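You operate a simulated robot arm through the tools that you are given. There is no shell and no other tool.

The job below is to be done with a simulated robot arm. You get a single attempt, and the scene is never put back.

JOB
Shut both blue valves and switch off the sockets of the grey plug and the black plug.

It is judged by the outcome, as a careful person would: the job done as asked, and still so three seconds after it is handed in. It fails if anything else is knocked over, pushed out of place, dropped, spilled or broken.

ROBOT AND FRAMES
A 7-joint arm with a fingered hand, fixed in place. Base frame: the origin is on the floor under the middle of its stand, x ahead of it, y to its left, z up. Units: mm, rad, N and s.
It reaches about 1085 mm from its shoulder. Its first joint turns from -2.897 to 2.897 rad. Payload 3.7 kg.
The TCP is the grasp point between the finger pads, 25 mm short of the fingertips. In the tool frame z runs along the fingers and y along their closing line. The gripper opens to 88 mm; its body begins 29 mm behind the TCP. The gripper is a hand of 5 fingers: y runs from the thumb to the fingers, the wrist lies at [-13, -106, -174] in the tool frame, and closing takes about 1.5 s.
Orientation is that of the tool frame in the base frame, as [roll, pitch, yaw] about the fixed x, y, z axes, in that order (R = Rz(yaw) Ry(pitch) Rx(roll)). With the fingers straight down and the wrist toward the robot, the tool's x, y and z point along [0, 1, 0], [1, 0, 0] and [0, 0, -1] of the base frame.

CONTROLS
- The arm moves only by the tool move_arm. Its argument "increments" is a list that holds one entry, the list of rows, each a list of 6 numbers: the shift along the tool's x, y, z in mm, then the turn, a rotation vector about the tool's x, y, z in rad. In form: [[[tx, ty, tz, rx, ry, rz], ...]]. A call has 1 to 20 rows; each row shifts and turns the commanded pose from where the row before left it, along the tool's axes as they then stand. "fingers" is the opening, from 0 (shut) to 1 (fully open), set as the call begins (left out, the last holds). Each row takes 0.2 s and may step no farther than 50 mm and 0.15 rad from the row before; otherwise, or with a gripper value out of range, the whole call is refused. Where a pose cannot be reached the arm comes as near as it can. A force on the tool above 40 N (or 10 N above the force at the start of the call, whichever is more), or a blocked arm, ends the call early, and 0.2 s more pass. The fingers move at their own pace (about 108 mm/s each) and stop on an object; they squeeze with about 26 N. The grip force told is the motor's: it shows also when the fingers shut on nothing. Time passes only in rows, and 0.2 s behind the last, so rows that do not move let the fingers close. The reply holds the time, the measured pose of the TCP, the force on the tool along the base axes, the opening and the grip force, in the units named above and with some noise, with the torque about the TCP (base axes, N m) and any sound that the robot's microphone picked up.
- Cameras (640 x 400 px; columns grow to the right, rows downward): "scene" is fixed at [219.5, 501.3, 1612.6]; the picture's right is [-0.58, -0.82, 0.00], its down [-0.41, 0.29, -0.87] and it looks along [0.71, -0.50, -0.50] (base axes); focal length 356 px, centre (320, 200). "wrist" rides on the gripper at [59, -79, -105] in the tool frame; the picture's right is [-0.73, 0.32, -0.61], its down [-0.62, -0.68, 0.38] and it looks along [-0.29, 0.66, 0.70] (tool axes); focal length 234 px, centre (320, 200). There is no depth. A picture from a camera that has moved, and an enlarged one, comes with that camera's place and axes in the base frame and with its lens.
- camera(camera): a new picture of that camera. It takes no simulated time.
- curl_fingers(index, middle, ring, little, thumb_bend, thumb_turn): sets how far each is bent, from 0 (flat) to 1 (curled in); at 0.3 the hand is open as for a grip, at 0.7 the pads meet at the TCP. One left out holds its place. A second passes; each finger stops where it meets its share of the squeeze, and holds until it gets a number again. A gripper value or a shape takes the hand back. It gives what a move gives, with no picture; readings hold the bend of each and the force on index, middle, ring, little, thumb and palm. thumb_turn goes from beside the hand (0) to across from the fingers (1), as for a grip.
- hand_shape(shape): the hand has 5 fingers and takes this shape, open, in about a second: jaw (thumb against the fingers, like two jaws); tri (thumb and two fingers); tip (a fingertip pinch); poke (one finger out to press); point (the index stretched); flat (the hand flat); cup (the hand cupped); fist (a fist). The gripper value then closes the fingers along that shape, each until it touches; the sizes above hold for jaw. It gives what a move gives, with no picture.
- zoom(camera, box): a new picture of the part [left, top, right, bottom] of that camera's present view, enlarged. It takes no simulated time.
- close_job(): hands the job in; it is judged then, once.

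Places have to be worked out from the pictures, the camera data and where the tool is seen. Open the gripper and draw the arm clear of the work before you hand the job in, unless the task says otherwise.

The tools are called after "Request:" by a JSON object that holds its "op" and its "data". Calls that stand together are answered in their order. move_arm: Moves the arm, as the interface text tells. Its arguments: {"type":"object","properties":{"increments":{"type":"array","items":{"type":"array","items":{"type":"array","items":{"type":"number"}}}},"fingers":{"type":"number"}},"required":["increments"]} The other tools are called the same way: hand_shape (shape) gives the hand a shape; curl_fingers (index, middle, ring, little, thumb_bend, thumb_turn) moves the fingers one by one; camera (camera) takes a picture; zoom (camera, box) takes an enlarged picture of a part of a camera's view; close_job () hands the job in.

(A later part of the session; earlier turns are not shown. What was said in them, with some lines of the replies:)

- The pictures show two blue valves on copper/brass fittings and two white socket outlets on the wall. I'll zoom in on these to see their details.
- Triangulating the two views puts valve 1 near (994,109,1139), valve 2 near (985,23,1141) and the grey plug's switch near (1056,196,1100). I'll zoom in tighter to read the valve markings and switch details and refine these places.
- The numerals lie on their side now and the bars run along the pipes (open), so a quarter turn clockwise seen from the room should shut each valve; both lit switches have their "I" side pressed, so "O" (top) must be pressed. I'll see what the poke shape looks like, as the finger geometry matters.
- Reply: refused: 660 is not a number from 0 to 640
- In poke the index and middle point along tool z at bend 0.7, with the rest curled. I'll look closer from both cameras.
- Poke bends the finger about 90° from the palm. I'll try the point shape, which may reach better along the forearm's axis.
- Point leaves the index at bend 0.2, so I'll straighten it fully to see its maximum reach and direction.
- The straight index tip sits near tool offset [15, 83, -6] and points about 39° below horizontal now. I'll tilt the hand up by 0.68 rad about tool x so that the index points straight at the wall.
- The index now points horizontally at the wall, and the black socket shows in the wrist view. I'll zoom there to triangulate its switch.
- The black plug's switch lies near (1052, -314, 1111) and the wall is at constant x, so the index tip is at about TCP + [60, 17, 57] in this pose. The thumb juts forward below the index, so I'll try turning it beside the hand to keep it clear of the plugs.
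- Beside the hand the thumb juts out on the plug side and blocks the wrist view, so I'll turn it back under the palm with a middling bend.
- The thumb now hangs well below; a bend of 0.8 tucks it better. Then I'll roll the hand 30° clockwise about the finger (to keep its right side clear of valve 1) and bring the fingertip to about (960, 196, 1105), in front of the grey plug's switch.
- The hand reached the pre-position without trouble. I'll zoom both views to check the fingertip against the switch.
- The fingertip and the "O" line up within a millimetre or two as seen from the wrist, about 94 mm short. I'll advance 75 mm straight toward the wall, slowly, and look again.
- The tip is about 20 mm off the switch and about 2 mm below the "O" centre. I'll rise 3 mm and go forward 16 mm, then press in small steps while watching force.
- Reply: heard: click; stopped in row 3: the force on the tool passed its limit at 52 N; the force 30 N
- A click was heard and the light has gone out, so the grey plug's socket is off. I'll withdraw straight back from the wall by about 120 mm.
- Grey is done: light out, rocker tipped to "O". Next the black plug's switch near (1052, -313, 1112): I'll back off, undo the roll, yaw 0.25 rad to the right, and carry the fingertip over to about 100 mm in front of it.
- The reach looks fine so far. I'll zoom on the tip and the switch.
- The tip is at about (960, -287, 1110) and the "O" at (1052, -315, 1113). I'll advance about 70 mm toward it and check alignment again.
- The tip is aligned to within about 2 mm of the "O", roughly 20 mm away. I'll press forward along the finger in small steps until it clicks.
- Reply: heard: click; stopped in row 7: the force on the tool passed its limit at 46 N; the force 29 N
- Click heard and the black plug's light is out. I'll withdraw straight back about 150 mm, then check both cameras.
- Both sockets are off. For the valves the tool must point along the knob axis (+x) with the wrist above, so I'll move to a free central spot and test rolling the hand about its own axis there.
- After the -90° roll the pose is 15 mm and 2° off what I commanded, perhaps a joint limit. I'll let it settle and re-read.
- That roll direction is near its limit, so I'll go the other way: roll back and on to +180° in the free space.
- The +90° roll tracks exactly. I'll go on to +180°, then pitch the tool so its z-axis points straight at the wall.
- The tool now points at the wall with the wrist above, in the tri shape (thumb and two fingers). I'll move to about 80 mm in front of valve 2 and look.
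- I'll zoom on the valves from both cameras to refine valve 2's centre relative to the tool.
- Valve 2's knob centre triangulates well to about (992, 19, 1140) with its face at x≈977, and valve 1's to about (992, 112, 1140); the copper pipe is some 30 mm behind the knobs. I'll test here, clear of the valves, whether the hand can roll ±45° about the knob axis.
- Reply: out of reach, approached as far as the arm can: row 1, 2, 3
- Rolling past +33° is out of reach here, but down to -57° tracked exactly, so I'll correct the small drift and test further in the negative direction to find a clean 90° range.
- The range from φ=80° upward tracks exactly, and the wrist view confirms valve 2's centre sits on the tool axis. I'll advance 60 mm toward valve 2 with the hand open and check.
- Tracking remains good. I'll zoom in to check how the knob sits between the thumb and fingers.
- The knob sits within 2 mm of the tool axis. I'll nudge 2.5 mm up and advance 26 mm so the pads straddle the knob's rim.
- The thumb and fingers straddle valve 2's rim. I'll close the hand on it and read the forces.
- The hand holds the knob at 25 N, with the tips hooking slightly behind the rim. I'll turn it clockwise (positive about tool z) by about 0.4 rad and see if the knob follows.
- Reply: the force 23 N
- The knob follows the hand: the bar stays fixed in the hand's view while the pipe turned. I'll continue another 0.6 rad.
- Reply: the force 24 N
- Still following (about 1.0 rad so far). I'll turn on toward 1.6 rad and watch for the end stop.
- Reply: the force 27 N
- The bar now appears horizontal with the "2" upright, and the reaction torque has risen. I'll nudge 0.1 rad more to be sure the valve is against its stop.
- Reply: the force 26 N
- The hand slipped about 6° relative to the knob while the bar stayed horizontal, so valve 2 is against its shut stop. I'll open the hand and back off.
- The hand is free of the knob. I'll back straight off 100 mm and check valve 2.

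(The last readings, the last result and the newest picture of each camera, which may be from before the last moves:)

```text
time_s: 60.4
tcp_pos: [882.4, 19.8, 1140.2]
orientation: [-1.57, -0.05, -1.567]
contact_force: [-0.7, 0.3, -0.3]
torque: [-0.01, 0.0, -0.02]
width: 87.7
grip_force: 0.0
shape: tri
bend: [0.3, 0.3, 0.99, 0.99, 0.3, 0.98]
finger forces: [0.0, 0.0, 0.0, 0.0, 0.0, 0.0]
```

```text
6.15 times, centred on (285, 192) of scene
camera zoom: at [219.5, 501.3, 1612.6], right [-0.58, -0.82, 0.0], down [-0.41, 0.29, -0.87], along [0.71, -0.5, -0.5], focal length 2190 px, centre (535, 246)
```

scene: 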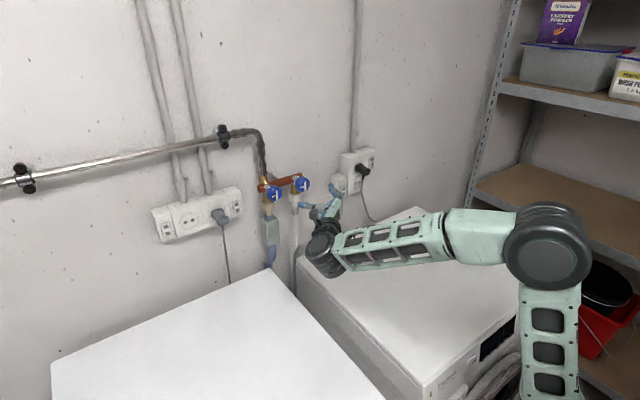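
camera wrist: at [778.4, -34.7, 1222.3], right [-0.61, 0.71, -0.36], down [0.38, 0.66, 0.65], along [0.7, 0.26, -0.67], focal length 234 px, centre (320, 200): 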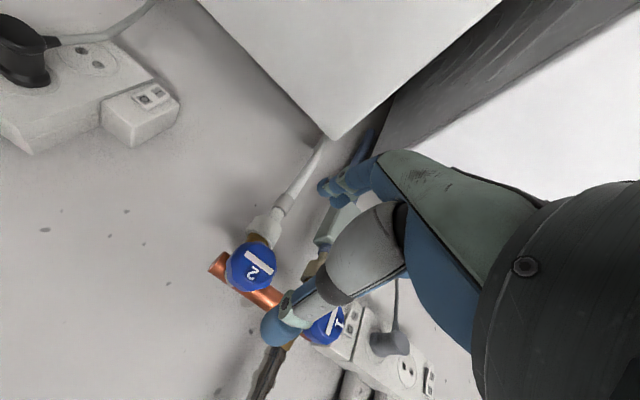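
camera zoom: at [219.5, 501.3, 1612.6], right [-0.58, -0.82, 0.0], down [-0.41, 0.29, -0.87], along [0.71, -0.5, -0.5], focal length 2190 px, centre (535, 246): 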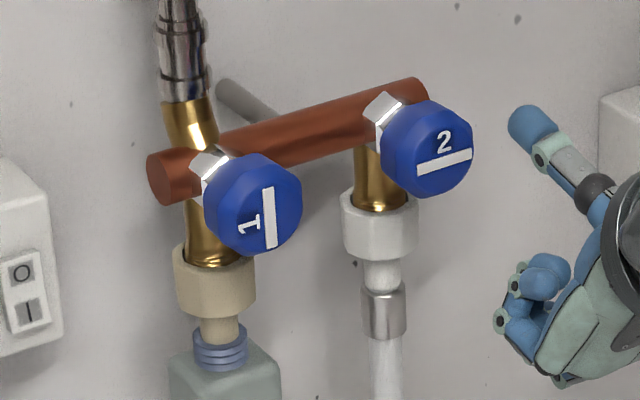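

Valve 2 is shut: the bar is parallel to the pipe and the "2" is upright. Next I'll shift to in front of valve 1 (y≈112) and roll the hand back to its starting angle there, still 70 mm clear of the knob.

Request:
{"op": "move_arm", "data": {"increments": [[[-46.2, -2.3, 0, 0, 0, 0], [-46.2, -2.3, 0, 0, 0, 0], [0, 0, 0, 0, 0, -0.1417], [0, 0, 0, 0, 0, -0.1417], [0, 0, 0, 0, 0, -0.1417], [0, 0, 0, 0, 0, -0.1417], [0, 0, 0, 0, 0, -0.1417], [0, 0, 0, 0, 0, -0.1417], [0, 0, 0, 0, 0, -0.1417], [0, 0, 0, 0, 0, -0.1417], [0, 0, 0, 0, 0, -0.1417], [0, 0, 0, 0, 0, -0.1417], [0, 0, 0, 0, 0, -0.1417], [0, 0, 0, 0, 0, -0.1417], [0, 0, 0, 0, 0, 0], [0, 0, 0, 0, 0, 0]]]}}

Request:
{"op": "camera", "data": {"camera": "wrist"}}

Request:
{"op": "camera", "data": {"camera": "scene"}}

```text
time_s: 63.8
tcp_pos: [881.5, 112.7, 1138.8]
orientation: [1.564, -1.391, 1.578]
contact_force: [1.3, 0.6, 0.7]
torque: [0.01, 0.0, 0.02]
width: 87.6
grip_force: 0.1
shape: tri
bend: [0.3, 0.3, 0.99, 0.99, 0.3, 0.98]
finger forces: [0.1, 0.0, 0.1, 0.0, 0.0, 0.1]
```

```text
taken
camera wrist: at [777.5, 201.8, 1183.6], right [-0.61, -0.45, -0.66], down [0.38, 0.56, -0.74], along [0.7, -0.7, -0.17], focal length 234 px, centre (320, 200)
```

wrist: 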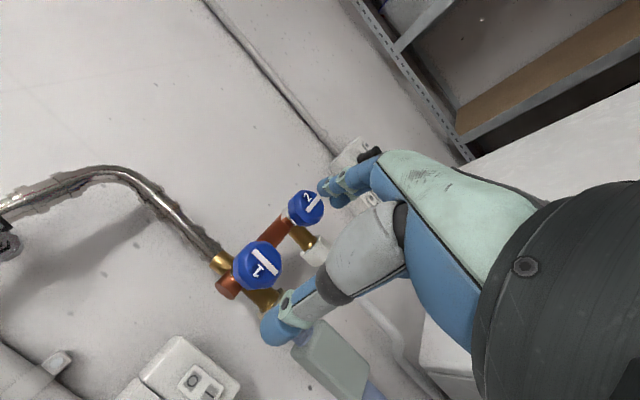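

```text
taken
```

scene: 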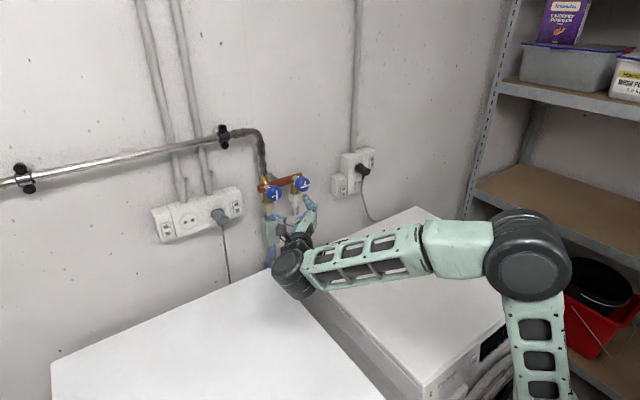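

The arm tracks exactly here too. I'll zoom to confirm valve 1's centre relative to the tool axis.

Request:
{"op": "zoom", "data": {"camera": "wrist", "box": [210, 210, 330, 310]}}

```text
4.00 times, centred on (270, 260) of wrist
camera zoom: at [777.5, 201.8, 1183.6], right [-0.61, -0.45, -0.66], down [0.38, 0.56, -0.74], along [0.7, -0.7, -0.17], focal length 937 px, centre (520, -40)
```

zoom: 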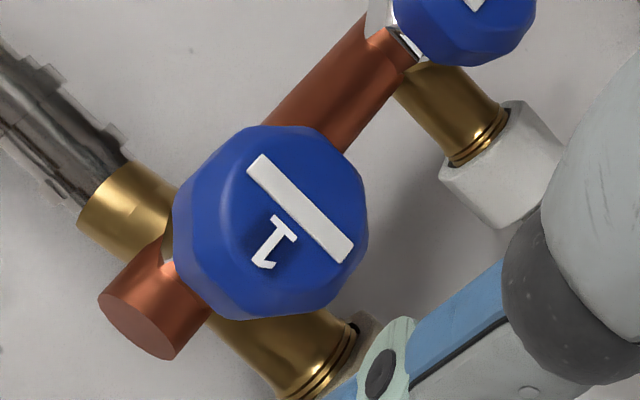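

Valve 1's centre is within 1–2 mm of the tool axis. Since valve 2's knob is close to where the fingers pass, I'll narrow the hand to 0.8 opening and advance 62 mm first.

Request:
{"op": "move_arm", "data": {"increments": [[[0, 0, 0, 0, 0, 0], [0, 0, 0, 0, 0, 0], [0, 0, 21, 0, 0, 0], [0, 0, 21, 0, 0, 0], [0, 0, 20, 0, 0, 0], [0, 0, 0, 0, 0, 0], [0, 0, 0, 0, 0, 0]]], "fingers": 0.8}}

Request:
{"op": "camera", "data": {"camera": "wrist"}}

Request:
{"op": "zoom", "data": {"camera": "scene", "box": [240, 155, 330, 225]}}

```text
time_s: 65.4
tcp_pos: [944.9, 111.0, 1140.9]
orientation: [1.567, -1.391, 1.574]
contact_force: [-0.4, -0.4, 0.2]
torque: [-0.01, -0.02, -0.02]
width: 70.7
grip_force: 0.0
shape: tri
bend: [0.27, 0.34, 0.99, 0.99, 0.49, 0.99]
finger forces: [0.0, 0.0, 0.0, 0.1, 0.1, 0.0]
```

```text
taken
camera wrist: at [840.4, 200.6, 1185.0], right [-0.61, -0.45, -0.66], down [0.38, 0.56, -0.74], along [0.7, -0.7, -0.17], focal length 234 px, centre (320, 200)
```

wrist: 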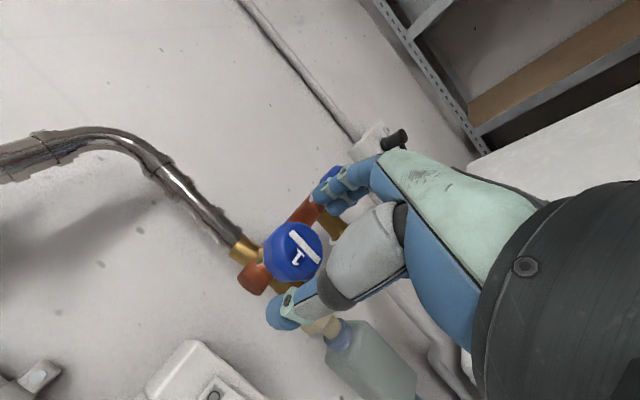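

```text
5.71 times, centred on (285, 190) of scene
camera zoom: at [219.5, 501.3, 1612.6], right [-0.58, -0.82, 0.0], down [-0.41, 0.29, -0.87], along [0.71, -0.5, -0.5], focal length 2034 px, centre (520, 257)
```

zoom: 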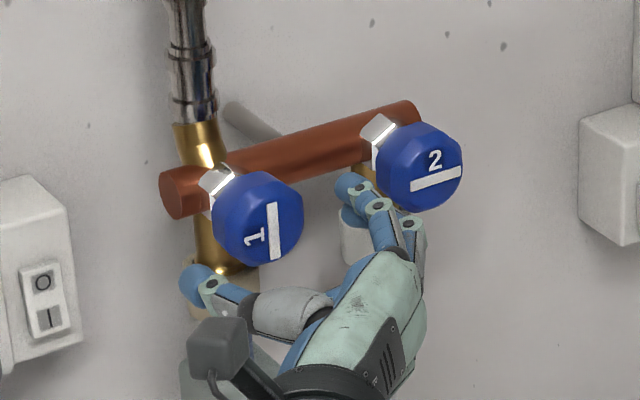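

The index passes between the knobs with roughly 14 mm on either side. I'll trim 1–2 mm and advance the last 37 mm in small steps.

Request:
{"op": "move_arm", "data": {"increments": [[[-0.9, -1.9, 0, 0, 0, 0], [0, 0, 10, 0, 0, 0], [0, 0, 10, 0, 0, 0], [0, 0, 9, 0, 0, 0], [0, 0, 8, 0, 0, 0], [0, 0, 0, 0, 0, 0], [0, 0, 0, 0, 0, 0]]]}}

Request:
{"op": "zoom", "data": {"camera": "wrist", "box": [240, 140, 400, 280]}}

Request:
{"op": "zoom", "data": {"camera": "scene", "box": [240, 155, 330, 225]}}

```text
time_s: 67.0
tcp_pos: [980.6, 114.5, 1138.9]
orientation: [1.56, -1.391, 1.581]
contact_force: [0.5, 0.2, -0.1]
torque: [-0.03, -0.01, -0.03]
width: 70.4
grip_force: 0.1
shape: tri
bend: [0.27, 0.34, 0.99, 0.99, 0.49, 0.99]
finger forces: [0.0, 0.0, 0.2, 0.0, 0.0, 0.1]
```

```text
2.86 times, centred on (320, 210) of wrist
camera zoom: at [877.0, 203.6, 1182.8], right [-0.61, -0.45, -0.66], down [0.38, 0.56, -0.74], along [0.7, -0.7, -0.17], focal length 669 px, centre (320, 171)
```

zoom: 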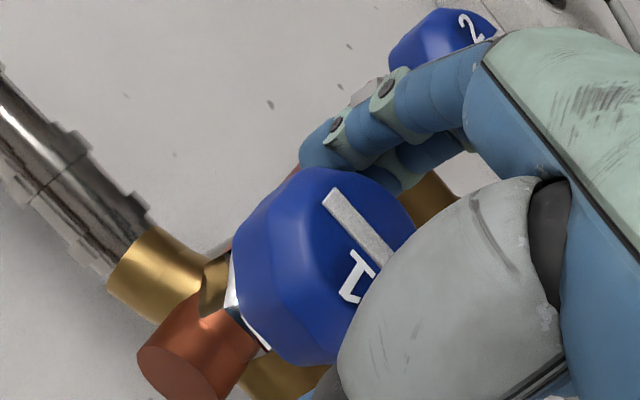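

```text
5.71 times, centred on (285, 190) of scene
camera zoom: at [219.5, 501.3, 1612.6], right [-0.58, -0.82, 0.0], down [-0.41, 0.29, -0.87], along [0.71, -0.5, -0.5], focal length 2034 px, centre (520, 257)
```

zoom: 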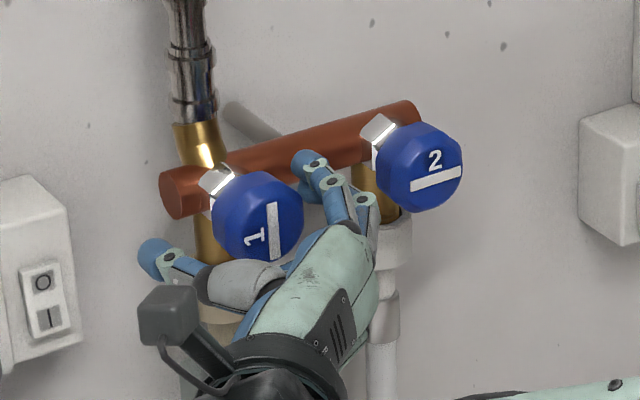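

The knob sits in the hand just as valve 2 did, with no contact yet. I'll close on it.

Request:
{"op": "move_arm", "data": {"increments": [[[0, 0, 0, 0, 0, 0], [0, 0, 0, 0, 0, 0], [0, 0, 0, 0, 0, 0], [0, 0, 0, 0, 0, 0], [0, 0, 0, 0, 0, 0], [0, 0, 0, 0, 0, 0], [0, 0, 0, 0, 0, 0], [0, 0, 0, 0, 0, 0]]], "fingers": 0}}

Request:
{"op": "zoom", "data": {"camera": "wrist", "box": [240, 140, 400, 280]}}

Request:
{"op": "zoom", "data": {"camera": "scene", "box": [240, 155, 330, 225]}}

```text
time_s: 68.8
tcp_pos: [981.9, 114.2, 1140.1]
orientation: [1.563, -1.392, 1.58]
contact_force: [3.7, 1.4, 0.0]
torque: [0.0, 0.04, 0.11]
width: 35.0
grip_force: 25.9
shape: tri
bend: [0.74, 0.43, 1.0, 1.0, 0.74, 1.0]
finger forces: [11.4, 11.5, 0.1, 0.1, 24.1, 0.0]
```

```text
2.86 times, centred on (320, 210) of wrist
camera zoom: at [877.0, 203.8, 1182.6], right [-0.61, -0.45, -0.66], down [0.38, 0.56, -0.74], along [0.7, -0.7, -0.17], focal length 669 px, centre (320, 171)
```

zoom: 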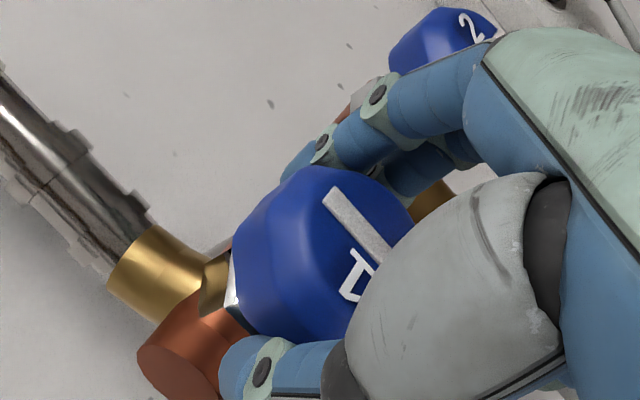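

```text
5.71 times, centred on (285, 190) of scene
camera zoom: at [219.5, 501.3, 1612.6], right [-0.58, -0.82, 0.0], down [-0.41, 0.29, -0.87], along [0.71, -0.5, -0.5], focal length 2034 px, centre (520, 257)
```

zoom: 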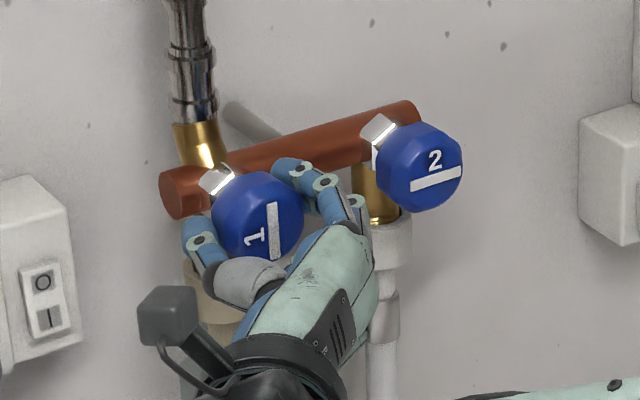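

Gripped on both sides. I'll turn valve 1 clockwise by 0.5 rad and check that it follows.

Request:
{"op": "move_arm", "data": {"increments": [[[0, 0, 0, 0, 0, 0.08], [0, 0, 0, 0, 0, 0.08], [0, 0, 0, 0, 0, 0.08], [0, 0, 0, 0, 0, 0.08], [0, 0, 0, 0, 0, 0.09], [0, 0, 0, 0, 0, 0.09], [0, 0, 0, 0, 0, 0]]]}}

Request:
{"op": "zoom", "data": {"camera": "wrist", "box": [240, 140, 400, 280]}}

Request:
{"op": "zoom", "data": {"camera": "scene", "box": [240, 155, 330, 225]}}

```text
time_s: 70.4
tcp_pos: [979.2, 114.0, 1139.1]
orientation: [-1.565, -1.25, -1.574]
contact_force: [4.5, 1.0, 11.6]
torque: [-0.14, -0.23, 0.1]
width: 34.5
grip_force: 25.7
shape: tri
bend: [0.74, 0.44, 1.0, 1.0, 0.74, 0.99]
finger forces: [12.4, 9.0, 0.1, 0.0, 26.3, 0.0]
```

```text
2.86 times, centred on (320, 210) of wrist
camera zoom: at [876.6, 171.6, 1220.0], right [-0.61, -0.08, -0.79], down [0.38, 0.84, -0.38], along [0.7, -0.53, -0.48], focal length 669 px, centre (320, 171)
```

zoom: 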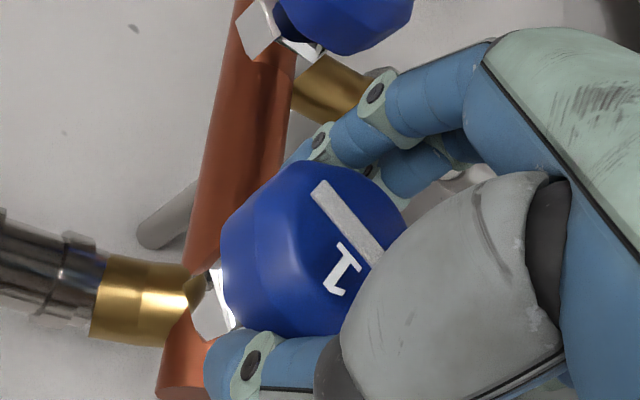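

```text
5.71 times, centred on (285, 190) of scene
camera zoom: at [219.5, 501.3, 1612.6], right [-0.58, -0.82, 0.0], down [-0.41, 0.29, -0.87], along [0.71, -0.5, -0.5], focal length 2034 px, centre (520, 257)
```

zoom: 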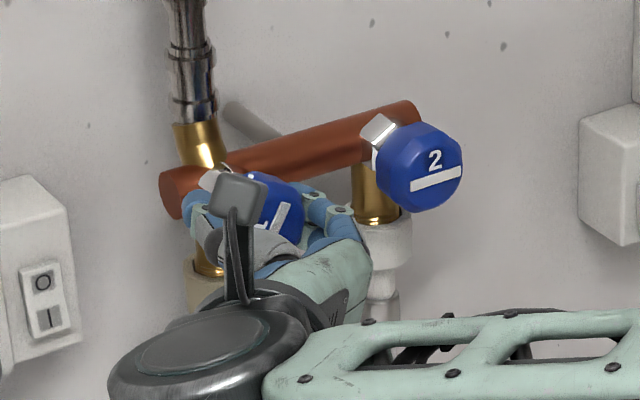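

Valve 1 follows too. I'll continue another 0.55 rad.

Request:
{"op": "move_arm", "data": {"increments": [[[0, 0, 0, 0, 0, 0.09], [0, 0, 0, 0, 0, 0.09], [0, 0, 0, 0, 0, 0.09], [0, 0, 0, 0, 0, 0.09], [0, 0, 0, 0, 0, 0.09], [0, 0, 0, 0, 0, 0.1], [0, 0, 0, 0, 0, 0]]]}}

Request:
{"op": "zoom", "data": {"camera": "wrist", "box": [240, 140, 400, 280]}}

Request:
{"op": "zoom", "data": {"camera": "scene", "box": [240, 155, 330, 225]}}

```text
time_s: 72.0
tcp_pos: [981.2, 114.8, 1140.2]
orientation: [-1.568, -0.7, -1.571]
contact_force: [7.1, -3.7, 18.5]
torque: [-0.19, -0.4, 0.02]
width: 31.8
grip_force: 26.1
shape: tri
bend: [0.74, 0.47, 1.0, 1.0, 0.73, 0.97]
finger forces: [10.9, 6.8, 0.1, 0.1, 30.2, 0.0]
```

```text
2.86 times, centred on (320, 210) of wrist
camera zoom: at [875.9, 120.6, 1237.6], right [-0.61, 0.35, -0.72], down [0.38, 0.92, 0.12], along [0.7, -0.2, -0.69], focal length 669 px, centre (320, 171)
```

zoom: 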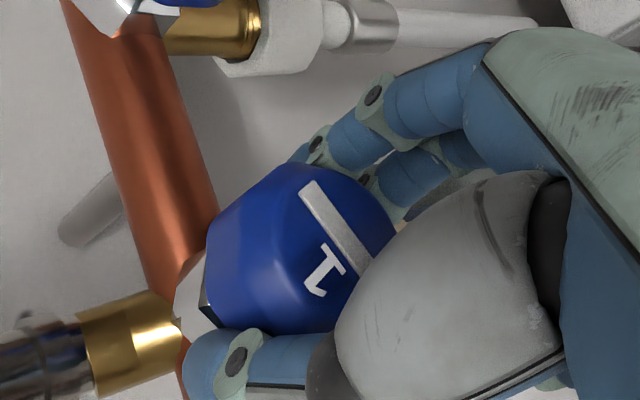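

```text
5.71 times, centred on (285, 190) of scene
camera zoom: at [219.5, 501.3, 1612.6], right [-0.58, -0.82, 0.0], down [-0.41, 0.29, -0.87], along [0.71, -0.5, -0.5], focal length 2034 px, centre (520, 257)
```

zoom: 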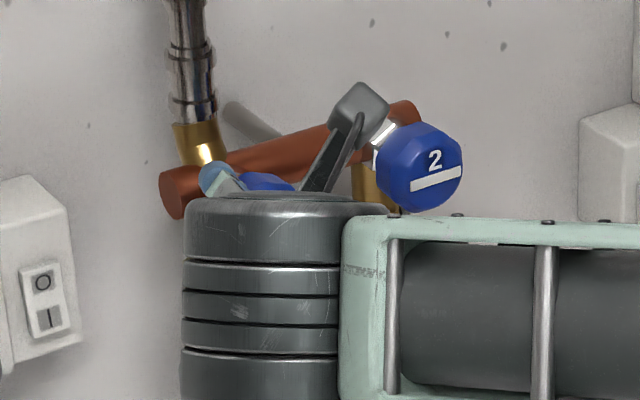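

Turning continues (about 1.05 rad). I'll ease the hand 2 mm up-right to relieve the side load and turn on toward the stop.

Request:
{"op": "move_arm", "data": {"increments": [[[1, 0, 0, 0, 0, 0.09], [1, 0, 0, 0, 0, 0.09], [0, 0, 0, 0, 0, 0.09], [0, 0, 0, 0, 0, 0.09], [0, 0, 0, 0, 0, 0.09], [0, 0, 0, 0, 0, 0.09], [0, 0, 0, 0, 0, 0]]]}}

Request:
{"op": "zoom", "data": {"camera": "wrist", "box": [240, 140, 400, 280]}}

Request:
{"op": "zoom", "data": {"camera": "scene", "box": [240, 155, 330, 225]}}

```text
time_s: 73.6
tcp_pos: [981.4, 110.5, 1141.5]
orientation: [-1.569, -0.158, -1.57]
contact_force: [4.7, -11.9, 17.4]
torque: [-0.31, -0.48, -0.19]
width: 31.3
grip_force: 25.7
shape: tri
bend: [0.74, 0.48, 1.0, 1.0, 0.72, 0.99]
finger forces: [11.0, 7.2, 0.0, 0.0, 31.5, 0.0]
```

```text
2.86 times, centred on (320, 210) of wrist
camera zoom: at [875.8, 66.8, 1227.9], right [-0.61, 0.67, -0.43], down [0.38, 0.72, 0.57], along [0.7, 0.18, -0.69], focal length 669 px, centre (320, 171)
```

zoom: 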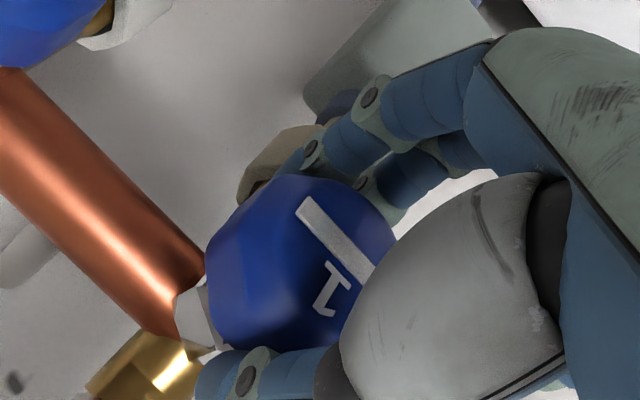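

```text
5.71 times, centred on (285, 190) of scene
camera zoom: at [219.5, 501.3, 1612.6], right [-0.58, -0.82, 0.0], down [-0.41, 0.29, -0.87], along [0.71, -0.5, -0.5], focal length 2034 px, centre (520, 257)
```

zoom: 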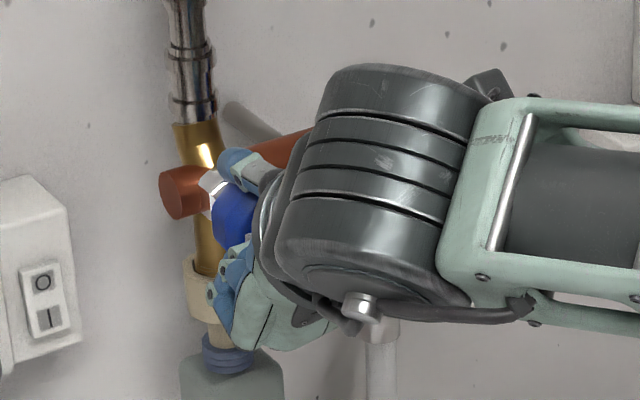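

The bar on valve 1 now measures horizontal. I'll nudge 0.12 rad more to confirm it's on its stop.

Request:
{"op": "move_arm", "data": {"increments": [[[0, 0, 0, 0, 0, 0.06], [0, 0, 0, 0, 0, 0.06], [0, 0, 0, 0, 0, 0]]]}}

Request:
{"op": "zoom", "data": {"camera": "wrist", "box": [240, 140, 400, 280]}}

```text
time_s: 74.4
tcp_pos: [980.9, 112.5, 1139.3]
orientation: [-1.569, -0.038, -1.573]
contact_force: [-0.8, -7.5, 18.5]
torque: [-0.19, -0.35, -0.16]
width: 30.8
grip_force: 25.8
shape: tri
bend: [0.75, 0.49, 1.0, 1.0, 0.72, 1.0]
finger forces: [8.8, 5.5, 0.1, 0.1, 31.5, 0.1]
```

```text
2.86 times, centred on (320, 210) of wrist
camera zoom: at [875.9, 58.3, 1221.2], right [-0.61, 0.71, -0.35], down [0.38, 0.65, 0.66], along [0.7, 0.26, -0.67], focal length 669 px, centre (320, 171)
```

zoom: 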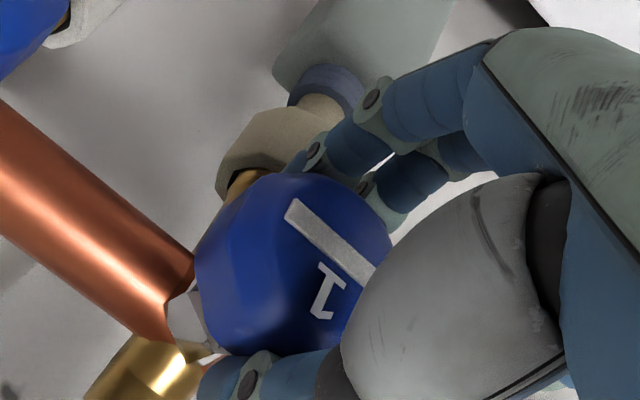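

The knob stayed put while the hand slipped round it, so valve 1 is on its shut stop. I'll open the hand and back away.

Request:
{"op": "move_arm", "data": {"increments": [[[0, 0, 0, 0, 0, 0], [0, 0, 0, 0, 0, 0], [0, 0, 0, 0, 0, 0], [0, 0, 0, 0, 0, 0], [0, 0, 0, 0, 0, 0], [0, 0, 0, 0, 0, 0], [0, 0, -10, 0, 0, 0], [0, 0, -20, 0, 0, 0], [0, 0, -30, 0, 0, 0], [0, 0, -40, 0, 0, 0], [0, 0, 0, 0, 0, 0]]], "fingers": 1}}

Request:
{"op": "camera", "data": {"camera": "wrist"}}

Request:
{"op": "zoom", "data": {"camera": "scene", "box": [240, 160, 330, 225]}}

```text
time_s: 76.8
tcp_pos: [880.7, 112.7, 1139.3]
orientation: [-1.57, -0.041, -1.572]
contact_force: [-0.3, 0.1, 1.0]
torque: [0.01, 0.0, 0.02]
width: 87.9
grip_force: 0.1
shape: tri
bend: [0.3, 0.3, 0.99, 0.99, 0.3, 0.98]
finger forces: [0.1, 0.0, 0.0, 0.0, 0.1, 0.1]
```

```text
taken
camera wrist: at [776.1, 58.0, 1220.9], right [-0.61, 0.71, -0.35], down [0.38, 0.65, 0.66], along [0.7, 0.26, -0.67], focal length 234 px, centre (320, 200)
```

wrist: 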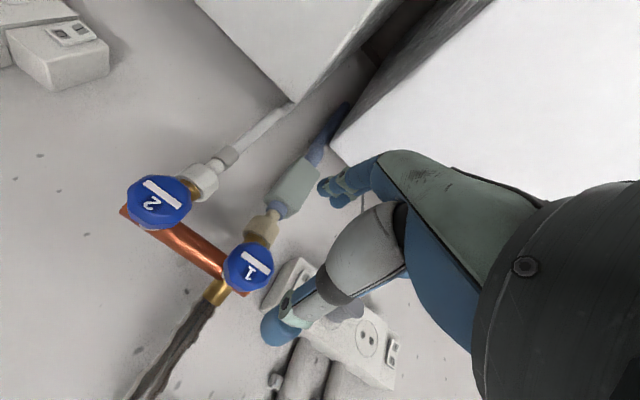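

```text
6.15 times, centred on (285, 192) of scene
camera zoom: at [219.5, 501.3, 1612.6], right [-0.58, -0.82, 0.0], down [-0.41, 0.29, -0.87], along [0.71, -0.5, -0.5], focal length 2190 px, centre (535, 246)
```

zoom: 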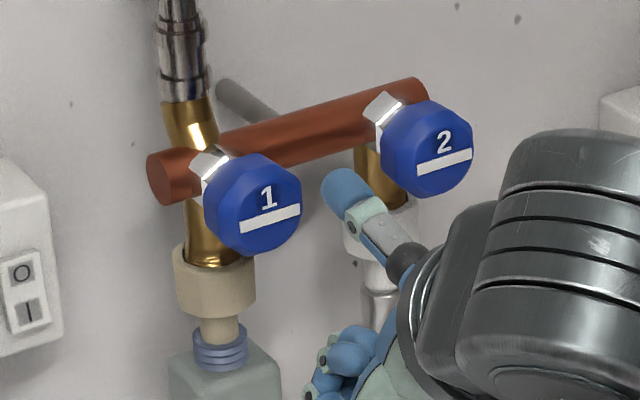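

Both valves show a horizontal bar with upright numerals. I'll draw the arm well clear and take final pictures to check everything.

Request:
{"op": "move_arm", "data": {"increments": [[[10, -18.3, -41.5, 0, 0, 0], [10, -18.3, -41.5, 0, 0, 0], [10, -18.3, -41.5, 0, 0, 0], [10, -18.3, -41.5, 0, 0, 0], [10, -18.3, -41.5, 0, 0, 0], [10, -18.3, -41.5, 0, 0, 0], [0, 0, 0, 0, 0, 0], [0, 0, 0, 0, 0, 0]]], "fingers": 1}}

Request:
{"op": "camera", "data": {"camera": "scene"}}

Request:
{"op": "zoom", "data": {"camera": "scene", "box": [140, 150, 400, 260]}}

Request:
{"op": "zoom", "data": {"camera": "scene", "box": [325, 135, 395, 205]}}

Request:
{"op": "zoom", "data": {"camera": "scene", "box": [145, 170, 255, 250]}}

```text
time_s: 78.6
tcp_pos: [632.1, 56.2, 1251.1]
orientation: [-1.57, -0.04, -1.568]
contact_force: [0.1, 0.4, -0.6]
torque: [0.03, 0.01, -0.01]
width: 87.7
grip_force: 0.1
shape: tri
bend: [0.3, 0.3, 0.99, 0.99, 0.3, 0.98]
finger forces: [0.0, 0.1, 0.0, 0.0, 0.1, 0.0]
```

```text
taken
```

scene: 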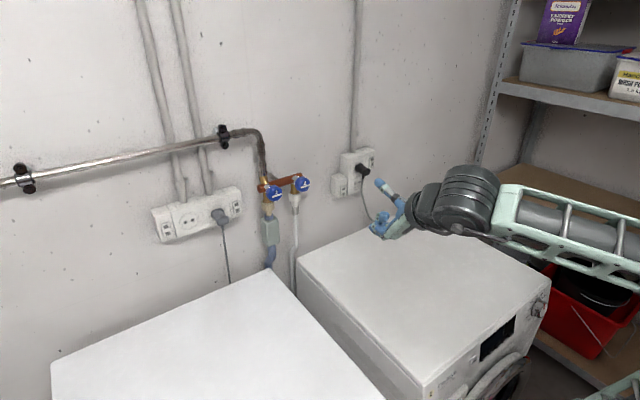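

```text
2.46 times, centred on (270, 205) of scene
camera zoom: at [219.5, 501.3, 1612.6], right [-0.58, -0.82, 0.0], down [-0.41, 0.29, -0.87], along [0.71, -0.5, -0.5], focal length 876 px, centre (443, 188)
```

zoom: 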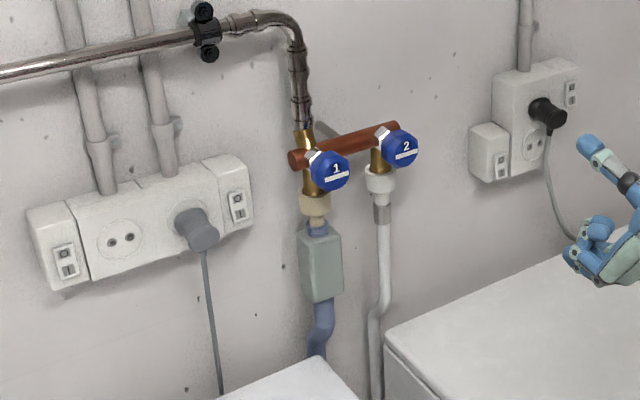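

```text
5.71 times, centred on (360, 170) of scene
camera zoom: at [219.5, 501.3, 1612.6], right [-0.58, -0.82, 0.0], down [-0.41, 0.29, -0.87], along [0.71, -0.5, -0.5], focal length 2034 px, centre (91, 371)
```

zoom: 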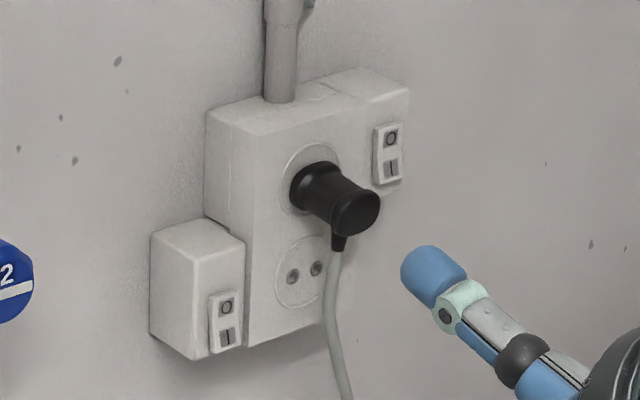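

```text
5.00 times, centred on (200, 210) of scene
camera zoom: at [219.5, 501.3, 1612.6], right [-0.58, -0.82, 0.0], down [-0.41, 0.29, -0.87], along [0.71, -0.5, -0.5], focal length 1779 px, centre (920, 150)
```

zoom: 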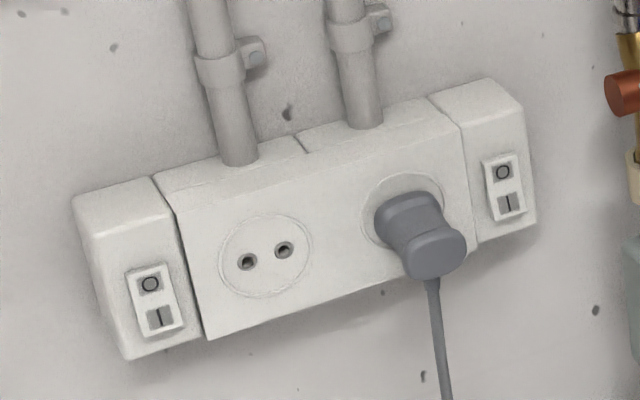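

Both lights are out, both valves have their bars across the pipes, nothing else has moved, and the open hand is well clear of the work. I'm handing the job in.

Request:
{"op": "close_job", "data": {}}

```text
The job is handed in.
```

Both blue valves are shut and the grey and black plugs' sockets are switched off. I handed the job in, but no verdict has come back.

- **Sockets:** I pressed the "O" side of each switch. Both clicked, and both indicator lights are out. I left the other two switches alone.
- **Valves:** I turned each one a quarter turn clockwise until it met its stop. The white bars now lie across the pipes, and the "1" and "2" read upright.

In the final pictures nothing else had moved. The hand was open and the arm well clear of the work when I handed in.
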